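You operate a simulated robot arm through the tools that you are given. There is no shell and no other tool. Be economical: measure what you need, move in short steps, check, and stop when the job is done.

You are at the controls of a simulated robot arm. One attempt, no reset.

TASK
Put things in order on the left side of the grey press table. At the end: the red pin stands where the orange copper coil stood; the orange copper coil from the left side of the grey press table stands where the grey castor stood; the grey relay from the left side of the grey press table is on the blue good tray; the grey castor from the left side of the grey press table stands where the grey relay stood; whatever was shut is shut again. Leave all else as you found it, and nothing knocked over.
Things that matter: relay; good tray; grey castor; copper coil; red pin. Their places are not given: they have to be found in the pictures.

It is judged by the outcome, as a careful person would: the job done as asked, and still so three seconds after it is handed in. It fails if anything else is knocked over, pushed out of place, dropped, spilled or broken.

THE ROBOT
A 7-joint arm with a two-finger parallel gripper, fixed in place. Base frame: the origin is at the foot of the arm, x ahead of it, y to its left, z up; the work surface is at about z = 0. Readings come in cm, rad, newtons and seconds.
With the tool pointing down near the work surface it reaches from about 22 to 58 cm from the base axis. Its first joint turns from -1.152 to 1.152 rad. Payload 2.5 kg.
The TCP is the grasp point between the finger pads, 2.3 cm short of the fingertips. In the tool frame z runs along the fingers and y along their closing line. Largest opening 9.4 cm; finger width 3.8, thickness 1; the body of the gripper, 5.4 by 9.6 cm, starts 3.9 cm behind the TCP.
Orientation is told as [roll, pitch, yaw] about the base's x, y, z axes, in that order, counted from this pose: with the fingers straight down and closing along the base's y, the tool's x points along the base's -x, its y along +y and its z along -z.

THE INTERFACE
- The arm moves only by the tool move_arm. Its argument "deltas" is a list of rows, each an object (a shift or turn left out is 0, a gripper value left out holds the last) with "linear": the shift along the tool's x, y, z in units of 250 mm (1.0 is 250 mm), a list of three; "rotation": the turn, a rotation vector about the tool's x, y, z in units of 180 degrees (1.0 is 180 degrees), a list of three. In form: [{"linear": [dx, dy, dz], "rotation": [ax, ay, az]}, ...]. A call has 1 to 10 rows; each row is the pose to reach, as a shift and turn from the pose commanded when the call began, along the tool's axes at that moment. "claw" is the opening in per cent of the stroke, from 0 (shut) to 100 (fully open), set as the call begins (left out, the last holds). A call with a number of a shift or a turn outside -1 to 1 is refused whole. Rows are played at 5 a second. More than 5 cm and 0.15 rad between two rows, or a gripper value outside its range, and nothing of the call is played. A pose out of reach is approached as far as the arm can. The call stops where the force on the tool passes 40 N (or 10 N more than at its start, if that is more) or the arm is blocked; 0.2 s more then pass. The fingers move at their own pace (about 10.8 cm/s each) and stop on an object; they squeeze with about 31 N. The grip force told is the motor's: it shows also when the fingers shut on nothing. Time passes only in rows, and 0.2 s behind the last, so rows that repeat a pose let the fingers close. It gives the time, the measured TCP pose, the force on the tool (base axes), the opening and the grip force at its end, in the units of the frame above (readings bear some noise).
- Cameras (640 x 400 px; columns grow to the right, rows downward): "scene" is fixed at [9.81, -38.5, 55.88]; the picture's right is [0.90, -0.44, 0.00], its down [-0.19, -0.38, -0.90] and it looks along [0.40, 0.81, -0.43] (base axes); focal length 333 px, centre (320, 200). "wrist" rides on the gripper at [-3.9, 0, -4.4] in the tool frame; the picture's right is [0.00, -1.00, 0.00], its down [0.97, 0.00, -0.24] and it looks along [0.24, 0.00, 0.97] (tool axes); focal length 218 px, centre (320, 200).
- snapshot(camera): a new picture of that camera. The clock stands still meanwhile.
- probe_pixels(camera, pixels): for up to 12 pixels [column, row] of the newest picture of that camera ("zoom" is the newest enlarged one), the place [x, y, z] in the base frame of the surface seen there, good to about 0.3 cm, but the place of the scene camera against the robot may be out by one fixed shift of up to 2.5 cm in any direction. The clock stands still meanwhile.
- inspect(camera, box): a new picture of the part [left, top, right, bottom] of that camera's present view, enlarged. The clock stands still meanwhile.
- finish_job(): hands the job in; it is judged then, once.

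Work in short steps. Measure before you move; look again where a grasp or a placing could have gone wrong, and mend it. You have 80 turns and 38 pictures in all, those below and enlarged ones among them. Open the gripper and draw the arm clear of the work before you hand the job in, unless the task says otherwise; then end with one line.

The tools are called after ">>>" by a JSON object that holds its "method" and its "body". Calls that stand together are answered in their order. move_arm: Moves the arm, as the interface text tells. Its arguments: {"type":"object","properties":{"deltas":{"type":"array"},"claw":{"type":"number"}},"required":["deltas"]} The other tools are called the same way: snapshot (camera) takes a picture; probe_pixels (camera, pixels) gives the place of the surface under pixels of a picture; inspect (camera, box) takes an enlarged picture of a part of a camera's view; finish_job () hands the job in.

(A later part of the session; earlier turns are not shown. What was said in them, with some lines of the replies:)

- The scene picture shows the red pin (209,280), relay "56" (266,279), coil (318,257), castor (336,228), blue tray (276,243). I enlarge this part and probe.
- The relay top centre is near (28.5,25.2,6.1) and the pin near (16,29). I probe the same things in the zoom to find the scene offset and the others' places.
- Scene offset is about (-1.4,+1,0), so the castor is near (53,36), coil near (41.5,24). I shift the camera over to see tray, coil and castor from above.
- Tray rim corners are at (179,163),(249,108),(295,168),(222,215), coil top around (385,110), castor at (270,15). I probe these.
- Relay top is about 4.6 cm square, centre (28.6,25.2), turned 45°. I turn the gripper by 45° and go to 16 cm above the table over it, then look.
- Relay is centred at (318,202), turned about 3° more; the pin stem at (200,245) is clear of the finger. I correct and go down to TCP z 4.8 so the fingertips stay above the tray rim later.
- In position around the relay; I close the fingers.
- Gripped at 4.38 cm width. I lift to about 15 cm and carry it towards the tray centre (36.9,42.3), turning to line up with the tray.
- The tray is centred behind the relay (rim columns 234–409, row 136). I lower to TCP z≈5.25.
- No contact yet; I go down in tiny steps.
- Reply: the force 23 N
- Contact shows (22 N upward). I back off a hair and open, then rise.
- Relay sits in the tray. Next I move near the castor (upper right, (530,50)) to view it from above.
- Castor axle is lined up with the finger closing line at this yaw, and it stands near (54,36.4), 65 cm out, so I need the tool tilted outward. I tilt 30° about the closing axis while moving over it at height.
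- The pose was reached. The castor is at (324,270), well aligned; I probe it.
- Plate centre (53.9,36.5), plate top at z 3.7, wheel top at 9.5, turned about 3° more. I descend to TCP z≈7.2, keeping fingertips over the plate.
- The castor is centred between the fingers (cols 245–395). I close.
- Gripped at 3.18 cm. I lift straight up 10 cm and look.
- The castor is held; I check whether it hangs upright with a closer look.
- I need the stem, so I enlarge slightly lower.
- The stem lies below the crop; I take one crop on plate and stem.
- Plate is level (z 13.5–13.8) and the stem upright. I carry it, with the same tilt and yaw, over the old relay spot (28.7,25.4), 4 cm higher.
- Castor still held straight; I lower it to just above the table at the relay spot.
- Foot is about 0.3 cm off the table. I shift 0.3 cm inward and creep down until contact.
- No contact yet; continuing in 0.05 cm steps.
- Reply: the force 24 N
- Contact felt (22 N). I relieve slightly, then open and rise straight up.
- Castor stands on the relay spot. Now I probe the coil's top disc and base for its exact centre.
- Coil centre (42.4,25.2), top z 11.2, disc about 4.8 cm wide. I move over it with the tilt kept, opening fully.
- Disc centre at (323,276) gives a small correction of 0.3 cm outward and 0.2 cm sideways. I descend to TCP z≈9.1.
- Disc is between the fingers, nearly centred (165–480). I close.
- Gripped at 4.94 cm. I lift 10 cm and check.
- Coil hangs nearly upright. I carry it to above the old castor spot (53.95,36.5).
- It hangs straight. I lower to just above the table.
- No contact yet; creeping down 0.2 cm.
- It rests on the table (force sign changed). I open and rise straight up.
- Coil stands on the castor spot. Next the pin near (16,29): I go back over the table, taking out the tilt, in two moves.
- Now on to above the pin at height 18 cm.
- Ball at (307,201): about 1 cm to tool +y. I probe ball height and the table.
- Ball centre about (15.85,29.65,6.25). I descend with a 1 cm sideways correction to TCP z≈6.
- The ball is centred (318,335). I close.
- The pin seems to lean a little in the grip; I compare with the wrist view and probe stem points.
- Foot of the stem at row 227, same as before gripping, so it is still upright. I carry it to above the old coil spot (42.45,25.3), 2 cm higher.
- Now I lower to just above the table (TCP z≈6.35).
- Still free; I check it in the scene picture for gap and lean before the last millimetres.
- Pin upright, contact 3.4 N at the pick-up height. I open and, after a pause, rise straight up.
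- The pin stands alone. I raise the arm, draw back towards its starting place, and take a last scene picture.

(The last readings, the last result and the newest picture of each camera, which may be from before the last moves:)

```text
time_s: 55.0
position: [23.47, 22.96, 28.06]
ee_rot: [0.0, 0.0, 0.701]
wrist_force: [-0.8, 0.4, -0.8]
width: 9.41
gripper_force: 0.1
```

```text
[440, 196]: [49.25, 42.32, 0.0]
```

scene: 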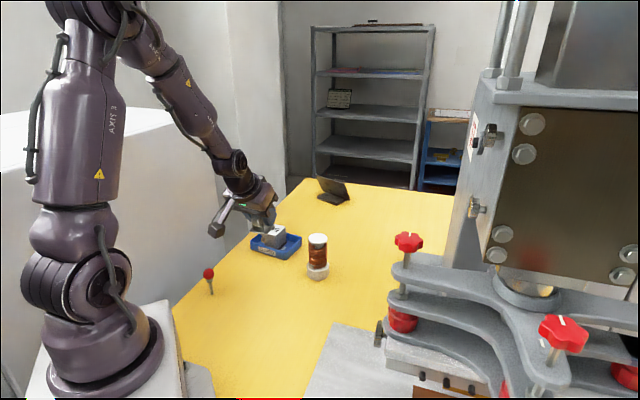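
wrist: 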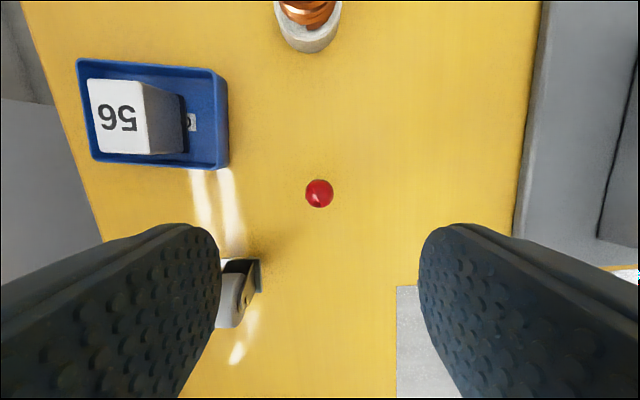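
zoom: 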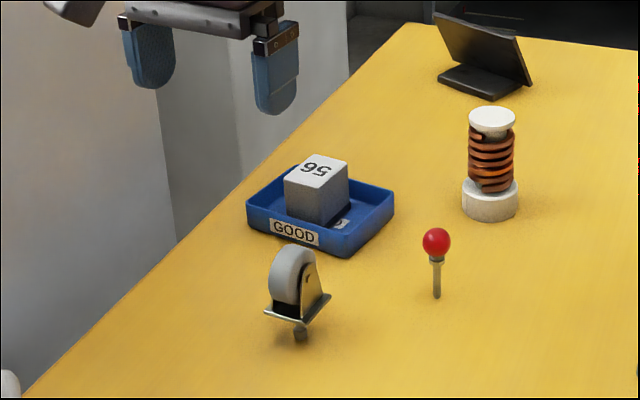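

All four things stand in their new places, and nothing else has moved in the picture: relay in the tray, castor at (300,335), pin at (437,295), coil at (490,205). I hand in.

>>> {"method": "finish_job", "body": {}}

```text
The job is handed in.
```

The job is done and handed in. The relay is on the good tray, the castor is on the relay's spot, the coil is on the castor's spot, and the red pin is on the coil's spot. All are upright and the arm is clear; nothing had to be opened or shut.
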